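You operate a simulated robot arm through the tools that you are given. There is no shell and no other tool. Be economical: measure what you need, move in short steps, check, and stop when the job is done.

You are at the controls of a simulated robot arm. One attempt, no reset.

TASK
Turn the red pocket to the white arrow, lock it and stand the red-banded sleeve in it.
Fine: the red lever frees and locks the four-colour turntable.

The check looks at the end state, three seconds after you hand in, the way a careful person would. Anything else that was tipped, shoved, dropped, spilled or broken makes it a failure.

THE ROBOT
A 7-joint arm with a two-finger parallel gripper, fixed in place. Base frame: the origin is at the foot of the arm, x ahead of it, y to its left, z up. Units: m, rad, N and s.
With the tool pointing down near the work surface it reaches from about 0.2 to 0.68 m from the base axis. Its first joint turns from -1.152 to 1.152 rad. Payload 2.4 kg.
The TCP is the grasp point between the finger pads, 0.03 m short of the fingertips. In the tool frame z runs along the fingers and y along their closing line. Largest opening 0.094 m; finger width 0.028, thickness 0.01; the body of the gripper, 0.05 by 0.096 m, starts 0.055 m behind the TCP.
Orientation is that of the tool frame in the base frame, as [roll, pitch, yaw] about the fixed x, y, z axes, in that order (R = Rz(yaw) Ry(pitch) Rx(roll)). With the fingers straight down and closing along the base's y, the tool's x points along the base's -x, its y along +y and its z along -z.

THE INTERFACE
- The arm moves only by the tool nudge_tool. Its argument "plan" is a list of rows, each a list of 7 numbers: the shift along the base's x, y, z in cm, then the turn, a rotation vector about the base's x, y, z in rad, then the gripper command, from -1 (shut) to 1 (fully open), values between in proportion. In form: [[dx, dy, dz, wx, wy, wz, gripper], ...]. A call has 1 to 10 rows; each row is the pose to reach, as a shift and turn from the pose commanded when the call began. A row lasts 0.2 s, in which the tool goes at most 0.05 m and 0.15 rad; a call with a longer step from one row to the next is refused whole, and so is a gripper value outside its range. Where a pose cannot be reached the arm comes as near as it can. A force on the tool above 40 N (or 10 N above the force at the start of the call, whichever is more), or a blocked arm, ends the call early, and 0.2 s more pass. Each finger travels about 0.153 m/s and halts on what it meets, pressing with about 38 N; the grip force reading is that of the motor and also rises with nothing between the fingers. The clock runs only during rows and for 0.2 s after the last one: add rows that repeat a pose to give the fingers time. The reply holds the time, the measured pose of the TCP, the force on the tool along the base axes, the opening and the grip force, in the units named above and with some noise.
- Cameras (640 x 400 px; columns grow to the right, rows downward): "scene" is fixed at [0.0399, 0.4689, 1.4573]; the picture's right is [-0.77, -0.64, 0.00], its down [-0.30, 0.35, -0.89] and it looks along [0.57, -0.68, -0.46] (base axes); focal length 325 px, centre (320, 200). "wrist" rides on the gripper at [-0.037, 0, -0.058] in the tool frame; the picture's right is [0.00, -1.00, 0.00], its down [0.97, 0.00, -0.24] and it looks along [0.24, 0.00, 0.97] (tool axes); focal length 218 px, centre (320, 200).
- grab_frame(camera): a new picture of that camera. It takes no simulated time.
- probe_pixels(camera, pixels): for up to 12 pixels [column, row] of the newest picture of that camera ("zoom" is the newest enlarged one), the place [x, y, z] in the base frame of the surface seen there, good to about 0.002 m. It takes no simulated time.
- zoom(camera, box): a new picture of the part [left, top, right, bottom] of that camera's present view, enlarged. It takes no simulated time.
- hand_in(): hands the job in; it is judged then, once.

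Go step by step. Measure first, check grasps and placings, and put right what went wrong. The budget is 80 turns and 46 pictures, counting those below and the enlarged ones. Unless the task says otherwise, let go and move clear before handing in, and close with one line.

The tools are called by a JSON object that holds its "fn" and its "kwargs". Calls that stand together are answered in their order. nudge_tool: Moves the arm, as the interface text tells. Its arguments: {"type":"object","properties":{"plan":{"type":"array","items":{"type":"array","items":{"type":"number"}}}},"required":["plan"]} The other tools are called the same way: grab_frame (camera) takes a picture; probe_pixels (camera, pixels) gives the place of the surface under pixels of a picture; zoom (camera, box) takes an enlarged picture of a part of a camera's view; hand_in () hands the job in.

At the start:

```text
time: 0.0
position: [0.3326, -0.1731, 1.1926]
tool_rot: [3.141, 0.002, -3.14]
wrist_force: [-0.2, -1.4, -0.4]
finger_gap: 0.0941
grip_force: 0.0
```

scene: 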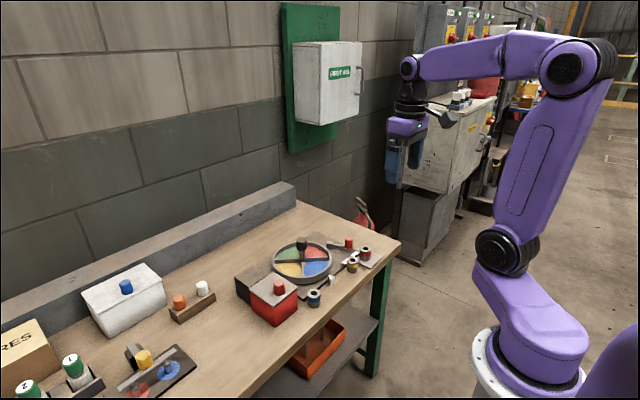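
wrist: 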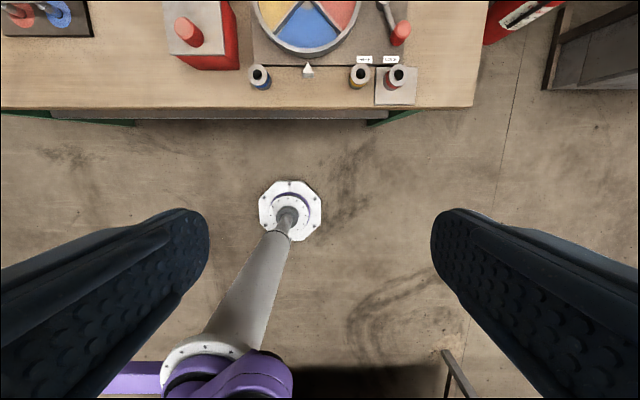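

The scene picture shows the turntable near (302,262) with a red lever near (348,243) and sleeves near (365,252), (352,264) and (314,298). I'll zoom in for detail.

{"fn": "zoom", "kwargs": {"camera": "scene", "box": [225, 220, 385, 320]}}

{"fn": "zoom", "kwargs": {"camera": "wrist", "box": [160, 0, 480, 120]}}

```text
4.00 times, centred on (305, 270) of scene
```

zoom: 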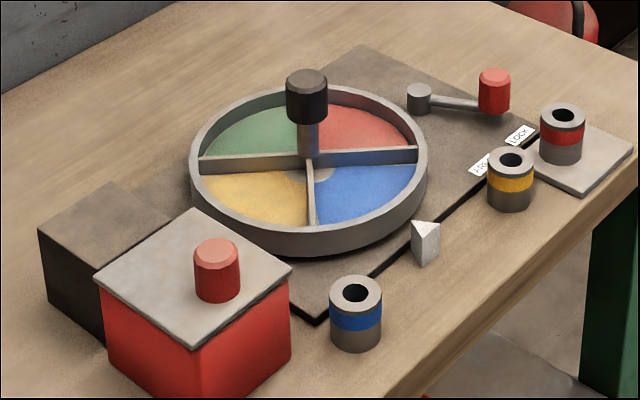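

```text
2.00 times, centred on (320, 60) of wrist
```

zoom: 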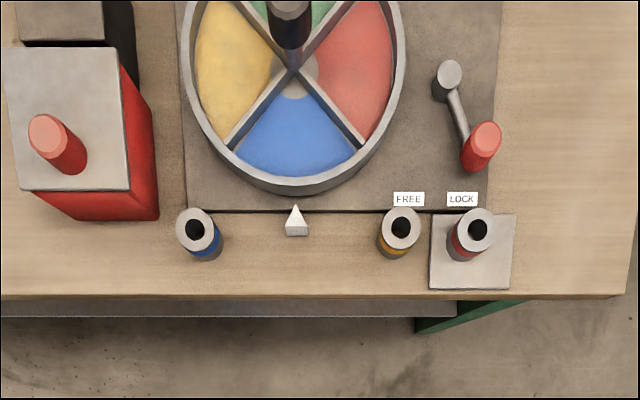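

The lever sits at LOCK and blue is at the white arrow, with red a quarter turn to the right (-y side). I'll probe the key points.

{"fn": "probe_pixels", "kwargs": {"camera": "zoom", "pixels": [[448, 70], [483, 133], [408, 199], [462, 199], [293, 88], [295, 150], [355, 70], [286, 5], [470, 272], [295, 222], [297, 182], [402, 80]]}}

{"fn": "probe_pixels", "kwargs": {"camera": "scene", "pixels": [[301.5, 239], [302, 251], [348.5, 239], [348, 246], [330, 242.5], [367, 255], [365.5, 246.5], [353, 266], [314, 300], [273, 263], [318, 256], [294, 251]]}}

```text
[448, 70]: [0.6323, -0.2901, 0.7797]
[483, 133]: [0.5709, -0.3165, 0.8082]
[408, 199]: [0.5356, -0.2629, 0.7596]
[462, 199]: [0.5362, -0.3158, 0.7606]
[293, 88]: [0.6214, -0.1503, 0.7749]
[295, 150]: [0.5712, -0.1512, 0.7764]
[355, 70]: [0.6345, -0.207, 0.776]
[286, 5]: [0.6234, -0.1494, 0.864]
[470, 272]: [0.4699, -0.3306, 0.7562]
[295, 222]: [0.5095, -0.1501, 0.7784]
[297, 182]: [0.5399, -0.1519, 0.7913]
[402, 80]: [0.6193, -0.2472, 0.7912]
```

```text
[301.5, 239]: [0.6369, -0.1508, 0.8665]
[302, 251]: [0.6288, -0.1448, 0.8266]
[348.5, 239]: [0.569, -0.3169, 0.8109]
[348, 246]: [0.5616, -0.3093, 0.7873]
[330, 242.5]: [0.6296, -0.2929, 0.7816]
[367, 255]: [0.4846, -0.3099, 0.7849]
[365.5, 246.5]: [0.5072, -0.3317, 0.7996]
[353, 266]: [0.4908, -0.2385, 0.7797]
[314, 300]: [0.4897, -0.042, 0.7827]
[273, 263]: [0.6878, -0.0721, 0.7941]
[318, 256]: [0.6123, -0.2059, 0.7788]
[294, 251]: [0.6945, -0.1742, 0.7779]
```

Turntable centre is about (0.637,-0.150), lever pivot (0.632,-0.290), lever knob (0.568,-0.316, top 0.81). I'll move above the lever knob first and look.

{"fn": "nudge_tool", "kwargs": {"plan": [[2.6, -1.6, -2.7, 0, 0, 0, 0.3], [5.2, -3.2, -5.4, 0, 0, 0, 0.3], [7.8, -4.8, -8, 0, 0, 0, 0.3], [10.4, -6.4, -10.7, 0, 0, 0, 0.3], [13, -8, -13.4, 0, 0, 0, 0.3], [15.6, -9.6, -16, 0, 0, 0, 0.3], [18.2, -11.2, -18.7, 0, 0, 0, 0.3], [20.8, -12.8, -21.4, 0, 0, 0, 0.3], [23.4, -14.3, -24, 0, 0, 0, 0.3], [23.4, -14.3, -24, 0, 0, 0, 0.3]]}}

{"fn": "grab_frame", "kwargs": {"camera": "wrist"}}

```text
time: 2.2
position: [0.5676, -0.3153, 0.9519]
tool_rot: [-3.141, 0.001, 3.141]
wrist_force: [-0.8, 0.2, 0.6]
finger_gap: 0.0612
grip_force: 0.0
```

```text
41 pictures are left
```

wrist: 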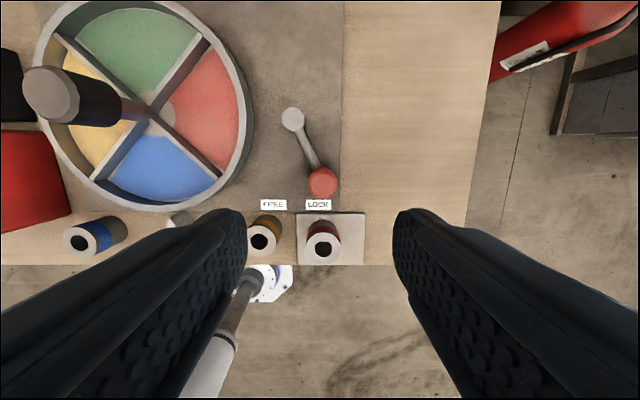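

{"fn": "probe_pixels", "kwargs": {"camera": "wrist", "pixels": [[322, 184], [308, 182], [336, 182], [322, 171], [291, 118], [322, 240], [322, 228], [305, 240], [340, 240], [160, 130], [52, 90], [200, 100]]}}

```text
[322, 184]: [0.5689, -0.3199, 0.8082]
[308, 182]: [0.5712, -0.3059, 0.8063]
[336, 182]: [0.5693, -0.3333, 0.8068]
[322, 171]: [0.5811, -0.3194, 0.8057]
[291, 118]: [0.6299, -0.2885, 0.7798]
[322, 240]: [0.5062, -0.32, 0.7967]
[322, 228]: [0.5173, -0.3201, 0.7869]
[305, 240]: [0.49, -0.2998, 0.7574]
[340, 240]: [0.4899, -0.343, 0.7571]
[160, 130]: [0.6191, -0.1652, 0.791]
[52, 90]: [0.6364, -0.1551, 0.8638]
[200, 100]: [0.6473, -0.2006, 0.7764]
```

The lever knob is centred near (0.569,-0.3195), about 28 mm wide. I'll descend around it and close.

{"fn": "nudge_tool", "kwargs": {"plan": [[0.1, -0.4, -4, 0, 0, 0, 0.3], [0.1, -0.4, -8, 0, 0, 0, 0.3], [0.1, -0.4, -11, 0, 0, 0, 0.3], [0.1, -0.4, -13, 0, 0, 0, 0.3], [0.1, -0.4, -13, 0, 0, 0, 0.3], [0.1, -0.4, -13, 0, 0, 0, -0.45], [0.1, -0.4, -13, 0, 0, 0, -0.45]]}}

```text
time: 3.8
position: [0.5692, -0.3209, 0.8207]
tool_rot: [3.141, 0.001, -3.139]
wrist_force: [-0.4, 4.9, -0.1]
finger_gap: 0.0271
grip_force: 44.7
```

Gripped at 27 mm, but the fingertips (z≈0.791) would be level with the turntable rim at the end of the swing. I'll regrip 7 mm higher.

{"fn": "nudge_tool", "kwargs": {"plan": [[0, 0.1, 0, 0, 0, 0, 0.1], [0, 0.1, 0.35, 0, 0, 0, 0.1], [0, 0.1, 0.7, 0, 0, 0, 0.1], [0, 0.1, 0.7, 0, 0, 0, 0.1], [0, 0.1, 0.7, 0, 0, 0, -0.45], [0, 0.1, 0.7, 0, 0, 0, -0.45], [0, 0.1, 0.7, 0, 0, 0, -0.45]]}}

```text
time: 5.4
position: [0.5683, -0.3193, 0.828]
tool_rot: [-3.14, 0.001, 3.141]
wrist_force: [-1.2, 1.6, 1.1]
finger_gap: 0.0269
grip_force: 45.1
```

The grip holds at 26.9 mm at z 0.828. Now I'll swing along the arc about (0.630,-0.2885) toward FREE.

{"fn": "nudge_tool", "kwargs": {"plan": [[-0.22, 0.5, 0, 0, 0, -0.07, -0.45], [-0.41, 1.0, 0, 0, 0, -0.14, -0.45], [-0.55, 1.5, 0, 0, 0, -0.21, -0.45], [-0.66, 2.03, 0, 0, 0, -0.28, -0.45], [-0.72, 2.56, 0, 0, 0, -0.35, -0.45], [-0.74, 3.1, 0, 0, 0, -0.42, -0.45], [-0.72, 3.6, 0, 0, 0, -0.49, -0.45], [-0.66, 4.17, 0, 0, 0, -0.56, -0.45]]}}

{"fn": "grab_frame", "kwargs": {"camera": "wrist"}}

```text
time: 7.2
position: [0.5613, -0.2773, 0.8292]
tool_rot: [3.142, 0.0, 2.579]
wrist_force: [6.0, -5.5, -5.7]
finger_gap: 0.027
grip_force: 45.2
```

```text
40 pictures are left
```

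wrist: 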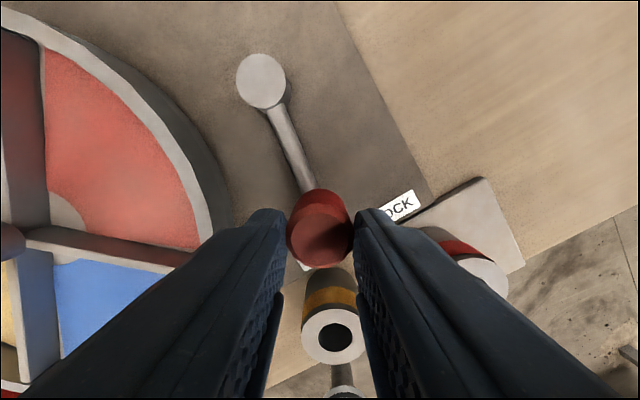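

The lever follows the gripper (knob at (320,230) between the pads, lever trailing to the pivot). I'll continue to the far stop.

{"fn": "nudge_tool", "kwargs": {"plan": [[0.11, 0.5, 0, 0, 0, -0.07, -0.45], [0.25, 1.0, 0, 0, 0, -0.14, -0.45], [0.44, 1.5, 0, 0, 0, -0.21, -0.45], [0.66, 2.0, 0, 0, 0, -0.28, -0.45]]}}

{"fn": "grab_frame", "kwargs": {"camera": "wrist"}}

```text
time: 8.2
position: [0.5679, -0.2601, 0.8293]
tool_rot: [-3.14, 0.0, 2.299]
wrist_force: [-2.7, -11.6, -4.1]
finger_gap: 0.0273
grip_force: 45.3
```

```text
39 pictures are left
```

wrist: 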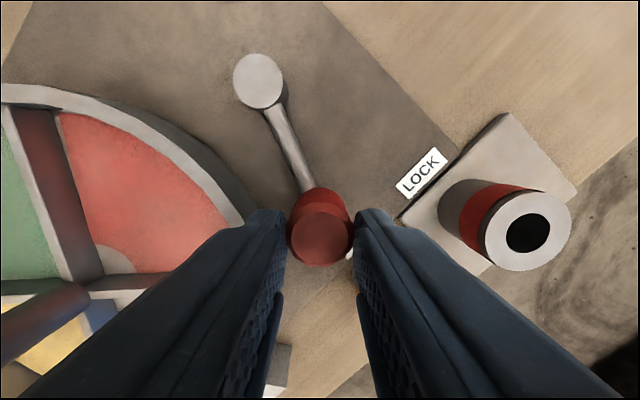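

The y force rose to -11.6 N, so the lever is likely near its stop at about (0.568,-0.260). I'll push a little more to confirm, then release slightly and look.

{"fn": "nudge_tool", "kwargs": {"plan": [[0.2, 0.35, 0, 0, 0, -0.05, -0.45], [0.2, 0.35, 0, 0, 0, -0.05, -0.45]]}}

{"fn": "nudge_tool", "kwargs": {"plan": [[0, 0, 0, 0, 0, 0, -0.1], [0, 0, 0, 0, 0, 0, -0.1], [0, 0, 2, 0, 0, 0, -0.1], [0, 0, 5, 0, 0, 0, -0.1], [0, 0, 9, 0, 0, 0.1, -0.1], [0, 0, 12, 0, 0, 0.25, -0.1]]}}

{"fn": "grab_frame", "kwargs": {"camera": "wrist"}}

```text
time: 8.8
position: [0.5667, -0.2597, 0.8295]
tool_rot: [-3.139, -0.002, 2.244]
wrist_force: [-14.6, -22.4, 1.8]
finger_gap: 0.0269
grip_force: 44.6
```

```text
time: 10.2
position: [0.5698, -0.2536, 0.9487]
tool_rot: [3.141, 0.0, 2.502]
wrist_force: [0.1, -0.3, 0.3]
finger_gap: 0.0422
grip_force: 0.1
```

```text
38 pictures are left
```

wrist: 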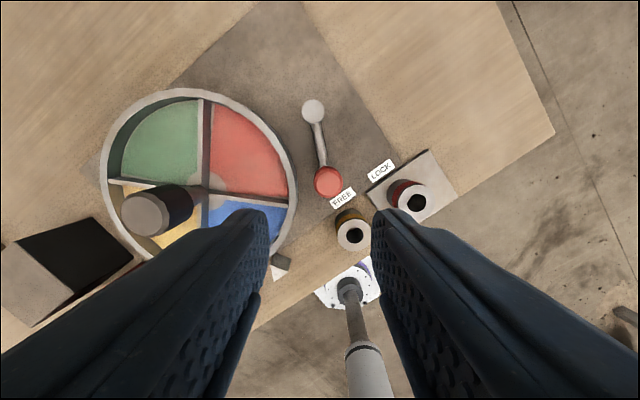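

The lever stays at FREE (knob at (328,182) beside the FREE label). Next I measure the turntable's central knob.

{"fn": "probe_pixels", "kwargs": {"camera": "wrist", "pixels": [[146, 214], [125, 214], [168, 214], [146, 194], [146, 234], [328, 182], [185, 195], [205, 92], [295, 200], [113, 180], [207, 215], [185, 200]]}}

{"fn": "zoom", "kwargs": {"camera": "scene", "box": [250, 220, 378, 300]}}

```text
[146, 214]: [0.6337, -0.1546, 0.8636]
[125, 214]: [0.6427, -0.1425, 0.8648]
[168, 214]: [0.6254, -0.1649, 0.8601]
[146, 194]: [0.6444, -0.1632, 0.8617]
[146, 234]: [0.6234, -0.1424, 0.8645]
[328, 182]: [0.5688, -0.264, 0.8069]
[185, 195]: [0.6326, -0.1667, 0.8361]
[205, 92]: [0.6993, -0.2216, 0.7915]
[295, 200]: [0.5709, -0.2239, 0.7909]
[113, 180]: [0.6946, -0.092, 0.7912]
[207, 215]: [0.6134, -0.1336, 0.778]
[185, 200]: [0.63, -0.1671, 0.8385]
```

```text
5.00 times, centred on (314, 260) of scene
```

zoom: 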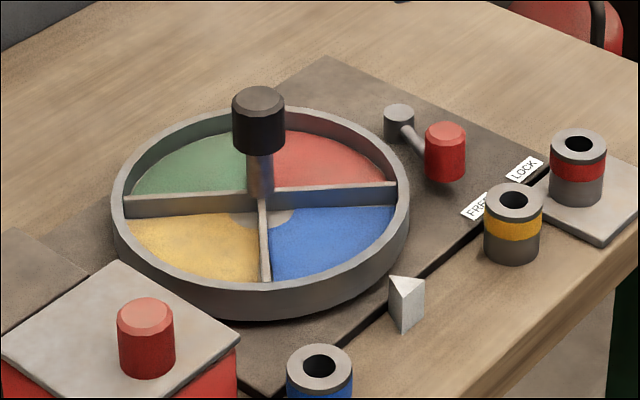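

The knob is at (0.635,-0.1515), about 30 mm wide, z 0.834–0.865. I'll move above it, opening and turning the wrist to +0.75 rad so a -π/2 turn is centred.

{"fn": "nudge_tool", "kwargs": {"plan": [[0.65, 1.02, 0, 0, 0, 0.139, 0.4], [1.3, 2.04, 0, 0, 0, 0.278, 0.4], [1.95, 3.06, 0, 0, 0, 0.417, 0.4], [2.6, 4.08, 0, 0, 0, 0.556, 0.4], [3.25, 5.1, 0, 0, 0, 0.695, 0.4], [3.9, 6.12, 0, 0, 0, 0.834, 0.4], [4.55, 7.14, 0, 0, 0, 0.973, 0.4], [5.2, 8.16, 0, 0, 0, 1.112, 0.4], [5.85, 9.2, 0, 0, 0, 1.251, 0.4], [6.5, 10.2, 0, 0, 0, 1.39, 0.4]]}}

{"fn": "grab_frame", "kwargs": {"camera": "wrist"}}

```text
time: 12.4
position: [0.635, -0.1523, 0.9495]
tool_rot: [-3.14, -0.001, -2.388]
wrist_force: [-0.6, -1.3, -0.2]
finger_gap: 0.0658
grip_force: 0.1
```

```text
36 pictures are left
```

wrist: 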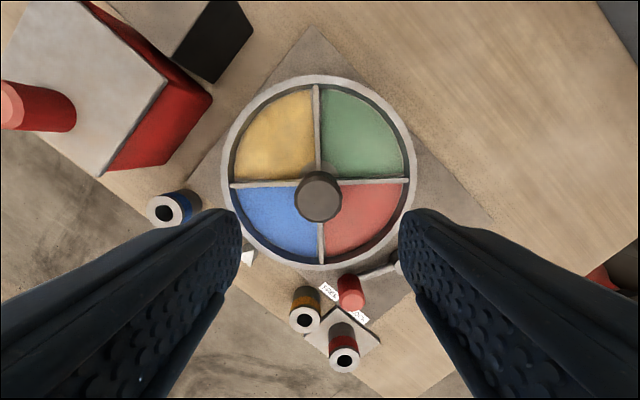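

The knob is centred between the fingers. I'll descend and close on it.

{"fn": "nudge_tool", "kwargs": {"plan": [[0, 0, -4, 0, 0, 0, 0.4], [0, 0, -7, 0, 0, 0, 0.4], [0, 0, -8.6, 0, 0, 0, 0.4], [0, 0, -8.6, 0, 0, 0, 0.0], [0, 0, -8.6, 0, 0, 0, -0.5], [0, 0, -8.6, 0, 0, 0, -0.5], [0, 0, -8.6, 0, 0, 0, -0.5]]}}

```text
time: 14.0
position: [0.6339, -0.1502, 0.8623]
tool_rot: [3.138, -0.002, -2.391]
wrist_force: [-13.4, 7.7, 2.7]
finger_gap: 0.0339
grip_force: 45.1
```

Gripped at 34 mm with a slight side load; I'll shift the command to relieve it and make the first part of the turn.

{"fn": "nudge_tool", "kwargs": {"plan": [[-0.15, 0.15, 0, 0, 0, 0, -0.5], [-0.15, 0.15, 0, 0, 0, -0.1, -0.5], [-0.15, 0.15, 0, 0, 0, -0.2, -0.5], [-0.15, 0.15, 0, 0, 0, -0.3, -0.5], [-0.15, 0.15, 0, 0, 0, -0.4, -0.5], [-0.15, 0.15, 0, 0, 0, -0.5, -0.5], [-0.15, 0.15, 0, 0, 0, -0.6, -0.5]]}}

{"fn": "zoom", "kwargs": {"camera": "scene", "box": [250, 220, 378, 300]}}

```text
time: 15.6
position: [0.6331, -0.1504, 0.8628]
tool_rot: [3.141, 0.0, -2.993]
wrist_force: [-6.5, 4.8, -7.3]
finger_gap: 0.0337
grip_force: 44.9
```

```text
5.00 times, centred on (314, 260) of scene
```

zoom: 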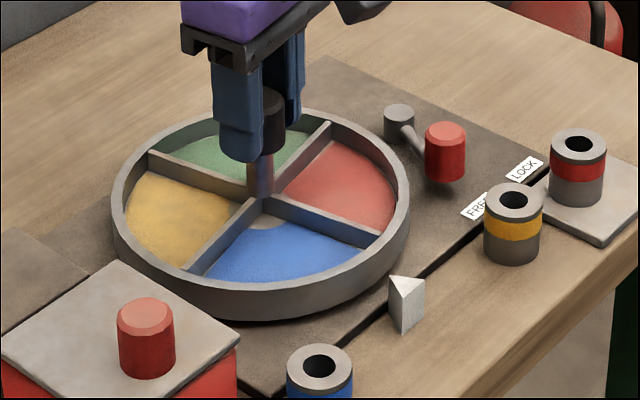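

The turntable turns with the knob and red moves toward the arrow. I'll complete the remaining -0.97 rad.

{"fn": "nudge_tool", "kwargs": {"plan": [[0, 0, 0, 0, 0, -0.11, -0.5], [0, 0, 0, 0, 0, -0.22, -0.5], [0, 0, 0, 0, 0, -0.33, -0.5], [0, 0, 0, 0, 0, -0.44, -0.5], [0, 0, 0, 0, 0, -0.55, -0.5], [0, 0, 0, 0, 0, -0.66, -0.5], [0, 0, 0, 0, 0, -0.77, -0.5], [0, 0, 0, 0, 0, -0.87, -0.5], [0, 0, 0, 0, 0, -0.971, -0.5], [0, 0, 0, 0, 0, -0.971, -0.5]]}}

{"fn": "zoom", "kwargs": {"camera": "scene", "box": [250, 220, 378, 300]}}

{"fn": "grab_frame", "kwargs": {"camera": "wrist"}}

```text
time: 17.8
position: [0.6338, -0.1478, 0.863]
tool_rot: [-3.14, -0.002, 2.321]
wrist_force: [1.1, 14.9, -5.1]
finger_gap: 0.0339
grip_force: 45.6
```

```text
5.00 times, centred on (314, 260) of scene
```

zoom: 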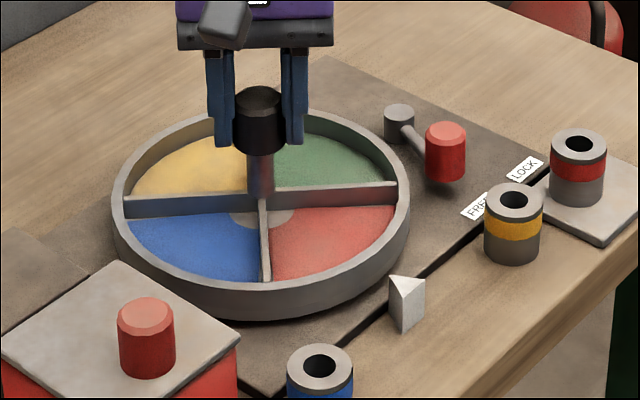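

```text
33 pictures are left
```

wrist: 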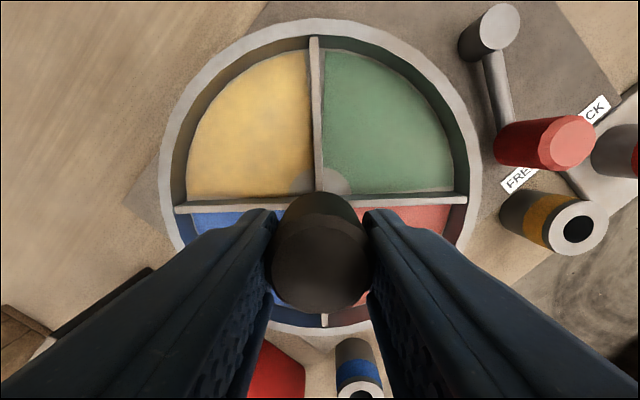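

The divider ends in the zoom, (265,280) and (395,185), match those of the start, now with red at the arrow. I'll release and rise, with a slow open, then check.

{"fn": "nudge_tool", "kwargs": {"plan": [[0, -0.15, 0, 0, 0, 0, -0.5], [0, -0.15, 0, 0, 0, 0, 0.1], [0, -0.15, 0, 0, 0, 0, 0.3], [0, -0.15, 2, 0, 0, 0, 0.3], [0, -0.15, 5, 0, 0, 0, 0.3], [0, -0.15, 8.7, 0, 0, 0, 0.3], [0, -0.15, 8.7, 0, 0, 0, 0.3]]}}

{"fn": "grab_frame", "kwargs": {"camera": "wrist"}}

```text
time: 19.4
position: [0.6335, -0.1526, 0.9505]
tool_rot: [-3.14, -0.002, 2.321]
wrist_force: [0.6, 0.0, -0.3]
finger_gap: 0.0612
grip_force: 0.0
```

```text
32 pictures are left
```

wrist: 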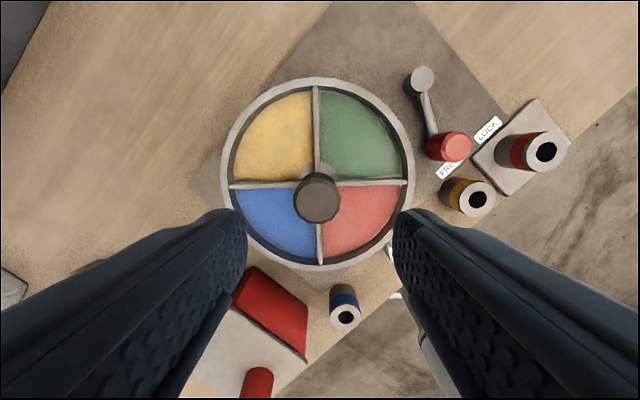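

Red is toward the arrow. I'll measure the divider ends to check the angle.

{"fn": "probe_pixels", "kwargs": {"camera": "wrist", "pixels": [[316, 97], [317, 130], [398, 182], [350, 183], [240, 184], [280, 183], [320, 255], [320, 235], [453, 146], [421, 78]]}}

```text
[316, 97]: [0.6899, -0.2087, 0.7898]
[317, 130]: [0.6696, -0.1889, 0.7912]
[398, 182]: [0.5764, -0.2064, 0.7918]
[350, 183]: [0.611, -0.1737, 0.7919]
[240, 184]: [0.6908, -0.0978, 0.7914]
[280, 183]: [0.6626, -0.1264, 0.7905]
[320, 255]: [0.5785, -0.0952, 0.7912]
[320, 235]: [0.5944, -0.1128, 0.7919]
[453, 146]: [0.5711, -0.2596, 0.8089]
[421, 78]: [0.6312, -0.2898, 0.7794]
```

The dividers sit at ±45° to the arrow within about 1°. Now to the lever: knob at about (0.569,-0.261), same finger direction as when I let go.

{"fn": "nudge_tool", "kwargs": {"plan": [[-2, -3.6, 0, 0, 0, 0, 0.0], [-4.2, -7.2, 0, 0, 0, 0, -0.08], [-6.5, -10.8, 0, 0, 0, 0, -0.08], [-6.5, -10.8, -4, 0, 0, 0, -0.08], [-6.5, -10.8, -8, 0, 0, 0, -0.08], [-6.5, -10.8, -8, 0, 0, 0, -0.08]]}}

{"fn": "grab_frame", "kwargs": {"camera": "wrist"}}

```text
time: 20.8
position: [0.5671, -0.2605, 0.8693]
tool_rot: [-3.141, 0.001, 2.322]
wrist_force: [-0.2, -0.7, -0.4]
finger_gap: 0.043
grip_force: 0.0
```

```text
31 pictures are left
```

wrist: 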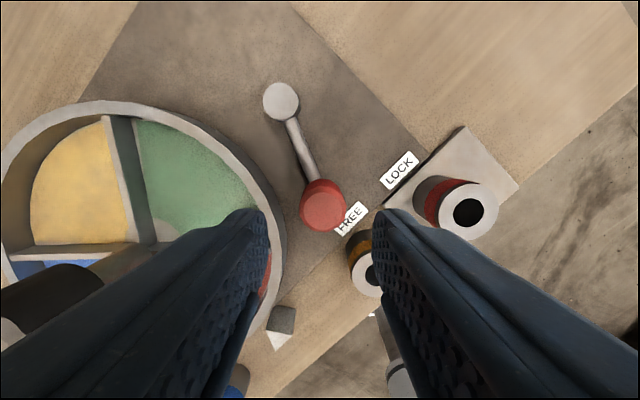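

The knob is centred between the pads. Descend, close, and check.

{"fn": "nudge_tool", "kwargs": {"plan": [[0.1, 0, -2, 0, 0, 0, -0.08], [0.1, 0, -4.1, 0, 0, 0, -0.08], [0.1, 0, -4.1, 0, 0, 0, -0.08], [0.1, 0, -4.1, 0, 0, 0, -0.45], [0.1, 0, -4.1, 0, 0, 0, -0.45], [0.1, 0, -4.1, 0, 0, 0, -0.45]]}}

{"fn": "nudge_tool", "kwargs": {"plan": [[-0.25, -0.5, 0, 0, 0, 0.07, -0.45], [-0.44, -1.0, 0, 0, 0, 0.14, -0.45], [-0.58, -1.5, 0, 0, 0, 0.21, -0.45], [-0.69, -2.0, 0, 0, 0, 0.28, -0.45], [-0.75, -2.5, 0, 0, 0, 0.35, -0.45], [-0.77, -3.0, 0, 0, 0, 0.42, -0.45], [-0.74, -3.5, 0, 0, 0, 0.49, -0.45], [-0.67, -4.0, 0, 0, 0, 0.56, -0.45]]}}

```text
time: 22.2
position: [0.5678, -0.2616, 0.8289]
tool_rot: [-3.141, -0.002, 2.316]
wrist_force: [-9.0, -7.5, -1.9]
finger_gap: 0.0269
grip_force: 44.8
```

```text
time: 24.0
position: [0.5626, -0.3009, 0.8285]
tool_rot: [-3.14, 0.0, 2.881]
wrist_force: [-3.0, 2.3, -0.3]
finger_gap: 0.0272
grip_force: 44.8
```

The lever moves back freely. I'll finish the swing to the LOCK stop and push slightly past.

{"fn": "nudge_tool", "kwargs": {"plan": [[0.13, -0.5, 0, 0, 0, 0.07, -0.45], [0.3, -1.0, 0, 0, 0, 0.14, -0.45], [0.5, -1.5, 0, 0, 0, 0.21, -0.45], [0.72, -1.95, 0, 0, 0, 0.28, -0.45], [0.87, -2.3, 0, 0, 0, 0.33, -0.45], [0.87, -2.3, 0, 0, 0, 0.33, -0.45]]}}

{"fn": "grab_frame", "kwargs": {"camera": "wrist"}}

```text
time: 25.4
position: [0.5709, -0.3197, 0.8296]
tool_rot: [3.136, -0.004, -3.069]
wrist_force: [-15.6, 18.8, 4.7]
finger_gap: 0.0273
grip_force: 45.1
```

```text
30 pictures are left
```

wrist: 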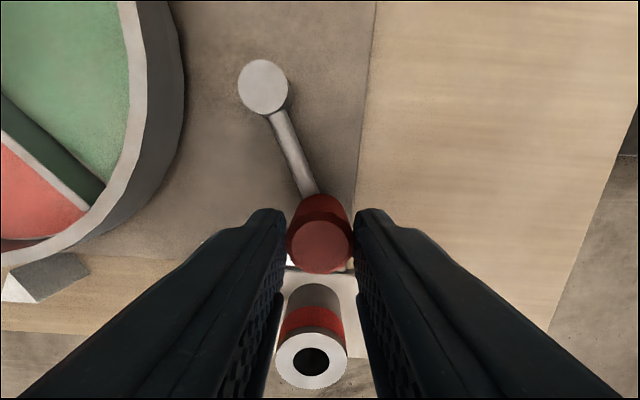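

The lever is at its original LOCK position (0.571,-0.320), pressing on the stop. Release, rise and look back from above.

{"fn": "nudge_tool", "kwargs": {"plan": [[-0.2, 0.2, 0, 0, 0, 0, -0.3], [-0.2, 0.2, 0, 0, 0, 0, 0.0], [-0.2, 0.2, 0, 0, 0, 0, 0.1], [-0.2, 0.2, 2, 0, 0, 0, 0.1], [-0.2, 0.2, 6, 0, 0, -0.03, 0.1], [-2, 0.2, 10, 0, 0, -0.072, 0.1], [-4, 0.2, 13, 0, 0, -0.072, 0.1], [-6.5, 0.2, 13, 0, 0, -0.072, 0.1], [-6.5, 0.2, 13, 0, 0, -0.072, 0.1]]}}

{"fn": "grab_frame", "kwargs": {"camera": "wrist"}}

{"fn": "zoom", "kwargs": {"camera": "scene", "box": [250, 220, 378, 300]}}

```text
time: 27.4
position: [0.5059, -0.3214, 0.9594]
tool_rot: [3.141, -0.001, 3.14]
wrist_force: [-0.3, 0.2, -0.6]
finger_gap: 0.0515
grip_force: 0.0
```

```text
29 pictures are left
```

wrist: 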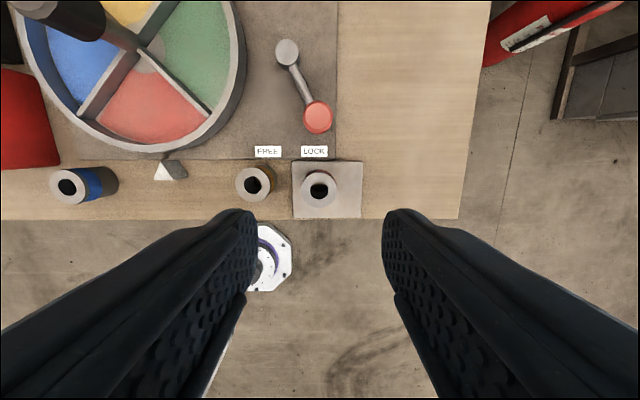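

```text
5.00 times, centred on (314, 260) of scene
```

zoom: 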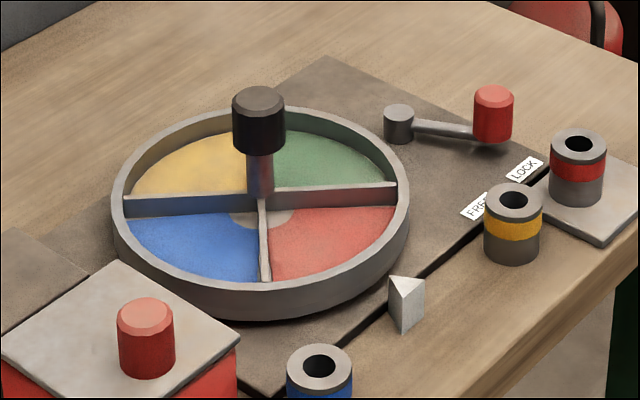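

The lever is at LOCK and red faces the arrow. Now I'll measure the red-banded sleeve (319,185) and the red pocket.

{"fn": "probe_pixels", "kwargs": {"camera": "wrist", "pixels": [[319, 174], [319, 204], [304, 188], [334, 188], [319, 190], [300, 210], [155, 105], [150, 125], [170, 85], [256, 170], [238, 188], [252, 202]]}}

{"fn": "zoom", "kwargs": {"camera": "wrist", "box": [220, 140, 380, 240]}}

```text
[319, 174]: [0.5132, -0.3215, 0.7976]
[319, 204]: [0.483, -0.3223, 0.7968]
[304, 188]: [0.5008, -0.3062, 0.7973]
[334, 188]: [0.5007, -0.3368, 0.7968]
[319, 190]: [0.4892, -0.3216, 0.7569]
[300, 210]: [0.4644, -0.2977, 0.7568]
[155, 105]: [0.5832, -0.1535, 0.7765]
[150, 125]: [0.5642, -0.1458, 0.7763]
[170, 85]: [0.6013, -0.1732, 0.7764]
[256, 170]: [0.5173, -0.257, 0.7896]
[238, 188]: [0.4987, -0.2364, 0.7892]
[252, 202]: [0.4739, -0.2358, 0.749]
```

```text
4.00 times, centred on (300, 190) of wrist
```

zoom: 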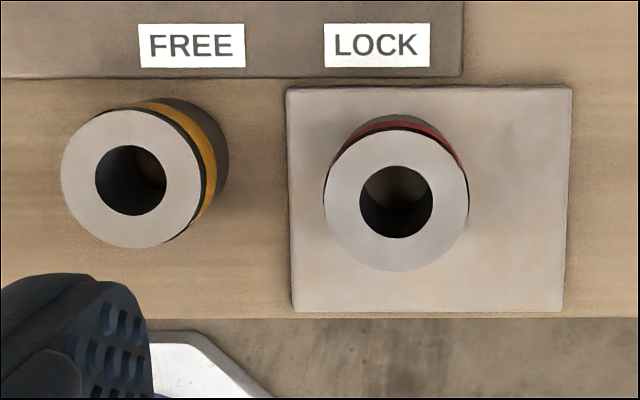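

The sleeve is centred at (0.498,-0.3217), top 0.797, standing on 0.757, 33 mm wide; clearances are fine. I'll descend and grip it at z 0.802.

{"fn": "nudge_tool", "kwargs": {"plan": [[-0.8, -0.05, -4, 0, 0, 0, 0.1], [-0.8, -0.05, -8, 0, 0, 0, 0.1], [-0.8, -0.05, -12, 0, 0, 0, 0.1], [-0.8, -0.05, -14.5, 0, 0, 0, 0.1], [-0.8, -0.05, -15.7, 0, 0, 0, 0.1], [-0.8, -0.05, -15.7, 0, 0, 0, 0.1], [-0.8, -0.05, -15.7, 0, 0, 0, -0.35], [-0.8, -0.05, -15.7, 0, 0, 0, -0.35], [-0.8, -0.05, -15.7, 0, 0, 0, -0.35]]}}

{"fn": "grab_frame", "kwargs": {"camera": "wrist"}}

```text
time: 29.4
position: [0.4972, -0.3224, 0.8028]
tool_rot: [3.141, 0.0, 3.137]
wrist_force: [1.8, 0.3, -0.4]
finger_gap: 0.0391
grip_force: 38.2
```

```text
26 pictures are left
```

wrist: 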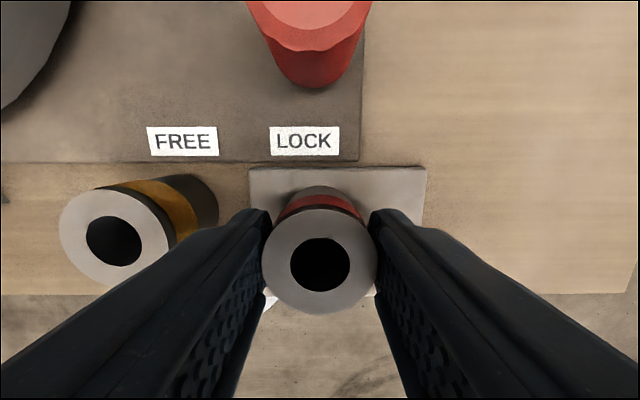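

The fingers hold at 39 mm with 38 N. I'll tighten a bit, then lift straight up a few centimetres and check.

{"fn": "nudge_tool", "kwargs": {"plan": [[0, 0, 0, 0, 0, 0, -0.5], [0, 0, 0, 0, 0, 0, -0.5], [0, 0, 1, 0, 0, 0, -0.5], [0, 0, 3, 0, 0, 0, -0.5], [0, 0, 6, 0, 0, 0, -0.5], [0, 0, 9, 0, 0, 0, -0.5], [0, 0, 9, 0, 0, 0, -0.5]]}}

{"fn": "grab_frame", "kwargs": {"camera": "wrist"}}

{"fn": "zoom", "kwargs": {"camera": "scene", "box": [250, 200, 410, 300]}}

```text
time: 31.0
position: [0.4985, -0.3216, 0.891]
tool_rot: [-3.141, -0.001, 3.138]
wrist_force: [0.4, 0.0, -0.9]
finger_gap: 0.0392
grip_force: 37.8
```

```text
25 pictures are left
```

wrist: 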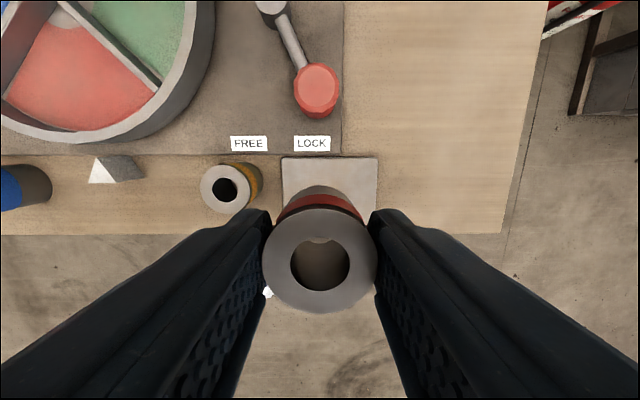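

```text
4.00 times, centred on (330, 250) of scene
```

zoom: 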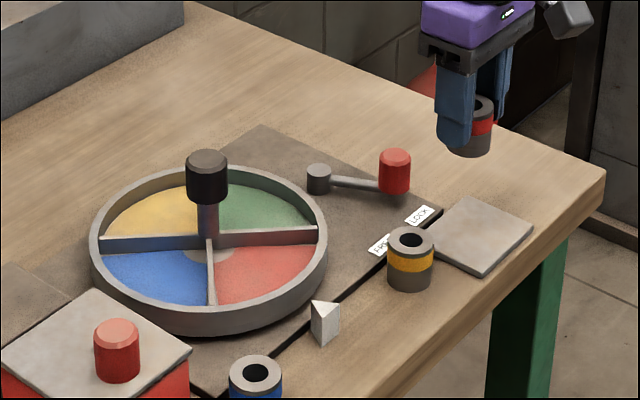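

The sleeve is held upright with its base near z 0.846. I'll carry it over the red pocket to (0.576,-0.151).

{"fn": "nudge_tool", "kwargs": {"plan": [[1.55, 3.4, 0.5, 0, 0, 0, -0.5], [3.1, 6.8, 0.5, 0, 0, 0, -0.5], [4.65, 10.2, 0.5, 0, 0, 0, -0.5], [6.2, 13.6, 0.5, 0, 0, 0, -0.5], [7.7, 17.0, 0.5, 0, 0, 0, -0.5], [7.7, 17.0, 0.5, 0, 0, 0, -0.5], [7.7, 17.0, -2, 0, 0, 0, -0.5], [7.7, 17.0, -4, 0, 0, 0, -0.5], [7.7, 17.0, -4, 0, 0, 0, -0.5]]}}

{"fn": "grab_frame", "kwargs": {"camera": "wrist"}}

{"fn": "zoom", "kwargs": {"camera": "scene", "box": [250, 210, 378, 290]}}

```text
time: 33.0
position: [0.575, -0.1515, 0.852]
tool_rot: [-3.141, 0.0, 3.138]
wrist_force: [-0.4, -0.6, -1.1]
finger_gap: 0.039
grip_force: 38.3
```

```text
23 pictures are left
```

wrist: 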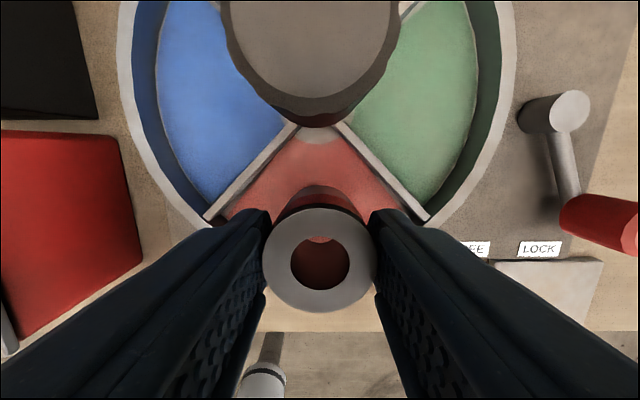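

```text
5.00 times, centred on (314, 250) of scene
```

zoom: 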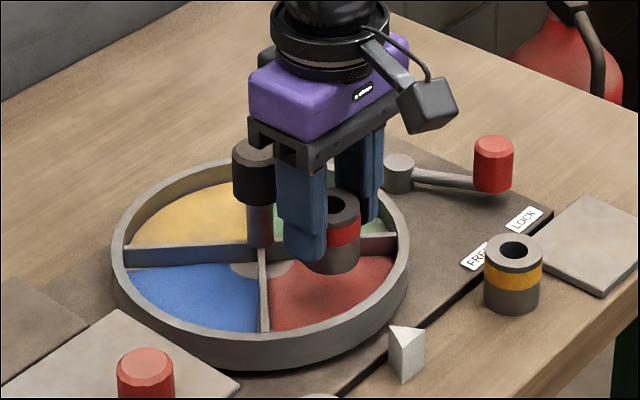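

The sleeve is over the red pocket with clearance all around. I'll lower it gently to the floor (TCP ≈ 0.823).

{"fn": "nudge_tool", "kwargs": {"plan": [[0, 0, -1, 0, 0, 0, -0.5], [0, 0, -2, 0, 0, 0, -0.5], [0, 0, -2.5, 0, 0, 0, -0.5], [0, 0, -2.8, 0, 0, 0, -0.5], [0, 0, -2.95, 0, 0, 0, -0.5], [0, 0, -2.95, 0, 0, 0, -0.5]]}}

{"fn": "zoom", "kwargs": {"camera": "scene", "box": [250, 210, 378, 290]}}

```text
time: 34.4
position: [0.575, -0.1508, 0.8222]
tool_rot: [3.141, 0.0, 3.137]
wrist_force: [0.7, -0.6, -1.7]
finger_gap: 0.0389
grip_force: 37.9
```

```text
5.00 times, centred on (314, 250) of scene
```

zoom: 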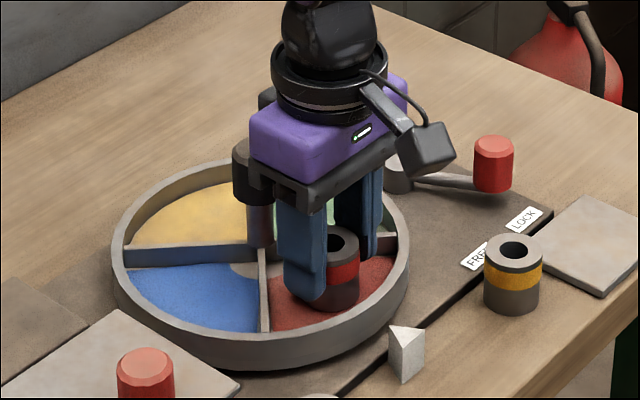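

No clear floor contact yet. I'll lower in 1 mm steps.

{"fn": "nudge_tool", "kwargs": {"plan": [[0, 0, -0.1, 0, 0, 0, -0.5], [0, 0, -0.1, 0, 0, 0, -0.5]]}}

{"fn": "nudge_tool", "kwargs": {"plan": [[0, 0, -0.1, 0, 0, 0, -0.5], [0, 0, -0.1, 0, 0, 0, -0.5]]}}

```text
time: 35.0
position: [0.5749, -0.1518, 0.8221]
tool_rot: [-3.14, 0.0, 3.136]
wrist_force: [-1.0, 0.1, -1.5]
finger_gap: 0.0388
grip_force: 37.9
```

```text
time: 35.6
position: [0.5749, -0.151, 0.8216]
tool_rot: [-3.141, -0.001, 3.138]
wrist_force: [-2.6, -1.1, 7.2]
finger_gap: 0.0389
grip_force: 38.1
```

The upward force of 7 N shows the sleeve is on the floor. I'll open modestly, rise straight up and move clear.

{"fn": "nudge_tool", "kwargs": {"plan": [[0, 0, 0.1, 0, 0, 0, -0.1], [0, 0, 0.1, 0, 0, 0, 0.05], [0, 0, 0.1, 0, 0, 0, 0.05], [0, 0, 2, 0, 0, 0, 0.05], [0, 0, 5, 0, 0, 0, 0.05], [0, 0, 9, 0, 0, 0, 0.05], [0, 0, 13, 0, 0, 0, 0.05], [-4, 0, 15, 0, 0, 0, 0.05], [-8, 0, 16, 0, 0, 0, 0.05], [-8, 0, 16, 0, 0, 0, 0.05]]}}

{"fn": "grab_frame", "kwargs": {"camera": "wrist"}}

{"fn": "grab_frame", "kwargs": {"camera": "scene"}}

{"fn": "zoom", "kwargs": {"camera": "scene", "box": [250, 220, 378, 300]}}

```text
time: 37.8
position: [0.4968, -0.1535, 0.9818]
tool_rot: [-3.141, -0.002, 3.139]
wrist_force: [-0.2, 0.7, -0.1]
finger_gap: 0.0497
grip_force: 0.1
```

```text
20 pictures are left
```

wrist: 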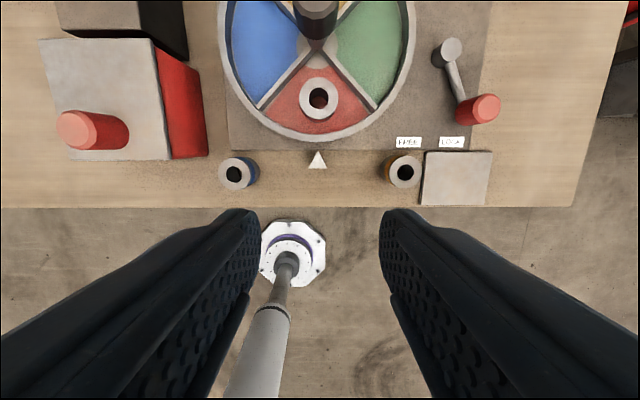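

```text
19 pictures are left
```

scene: 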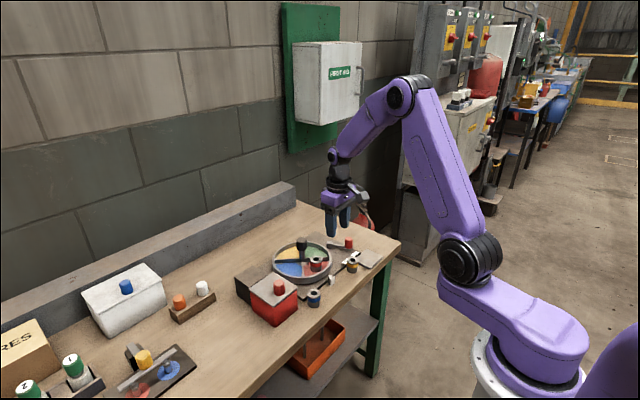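

```text
5.00 times, centred on (314, 260) of scene
```

zoom: 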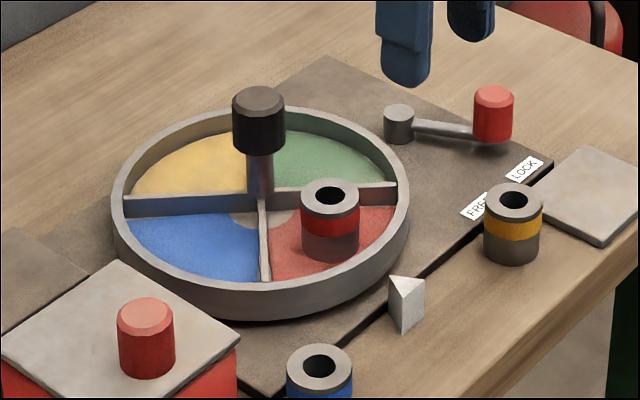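

The sleeve stands upright in the red pocket at the white arrow (wrist (318,98)). The lever is at LOCK, the other objects haven't moved and the gripper is clear, so I'm handing in.

{"fn": "hand_in", "kwargs": {}}

```text
The job is handed in.
```

The red pocket is turned to the white arrow and locked, and the red-banded sleeve stands upright in it, with the gripper clear and nothing else disturbed.
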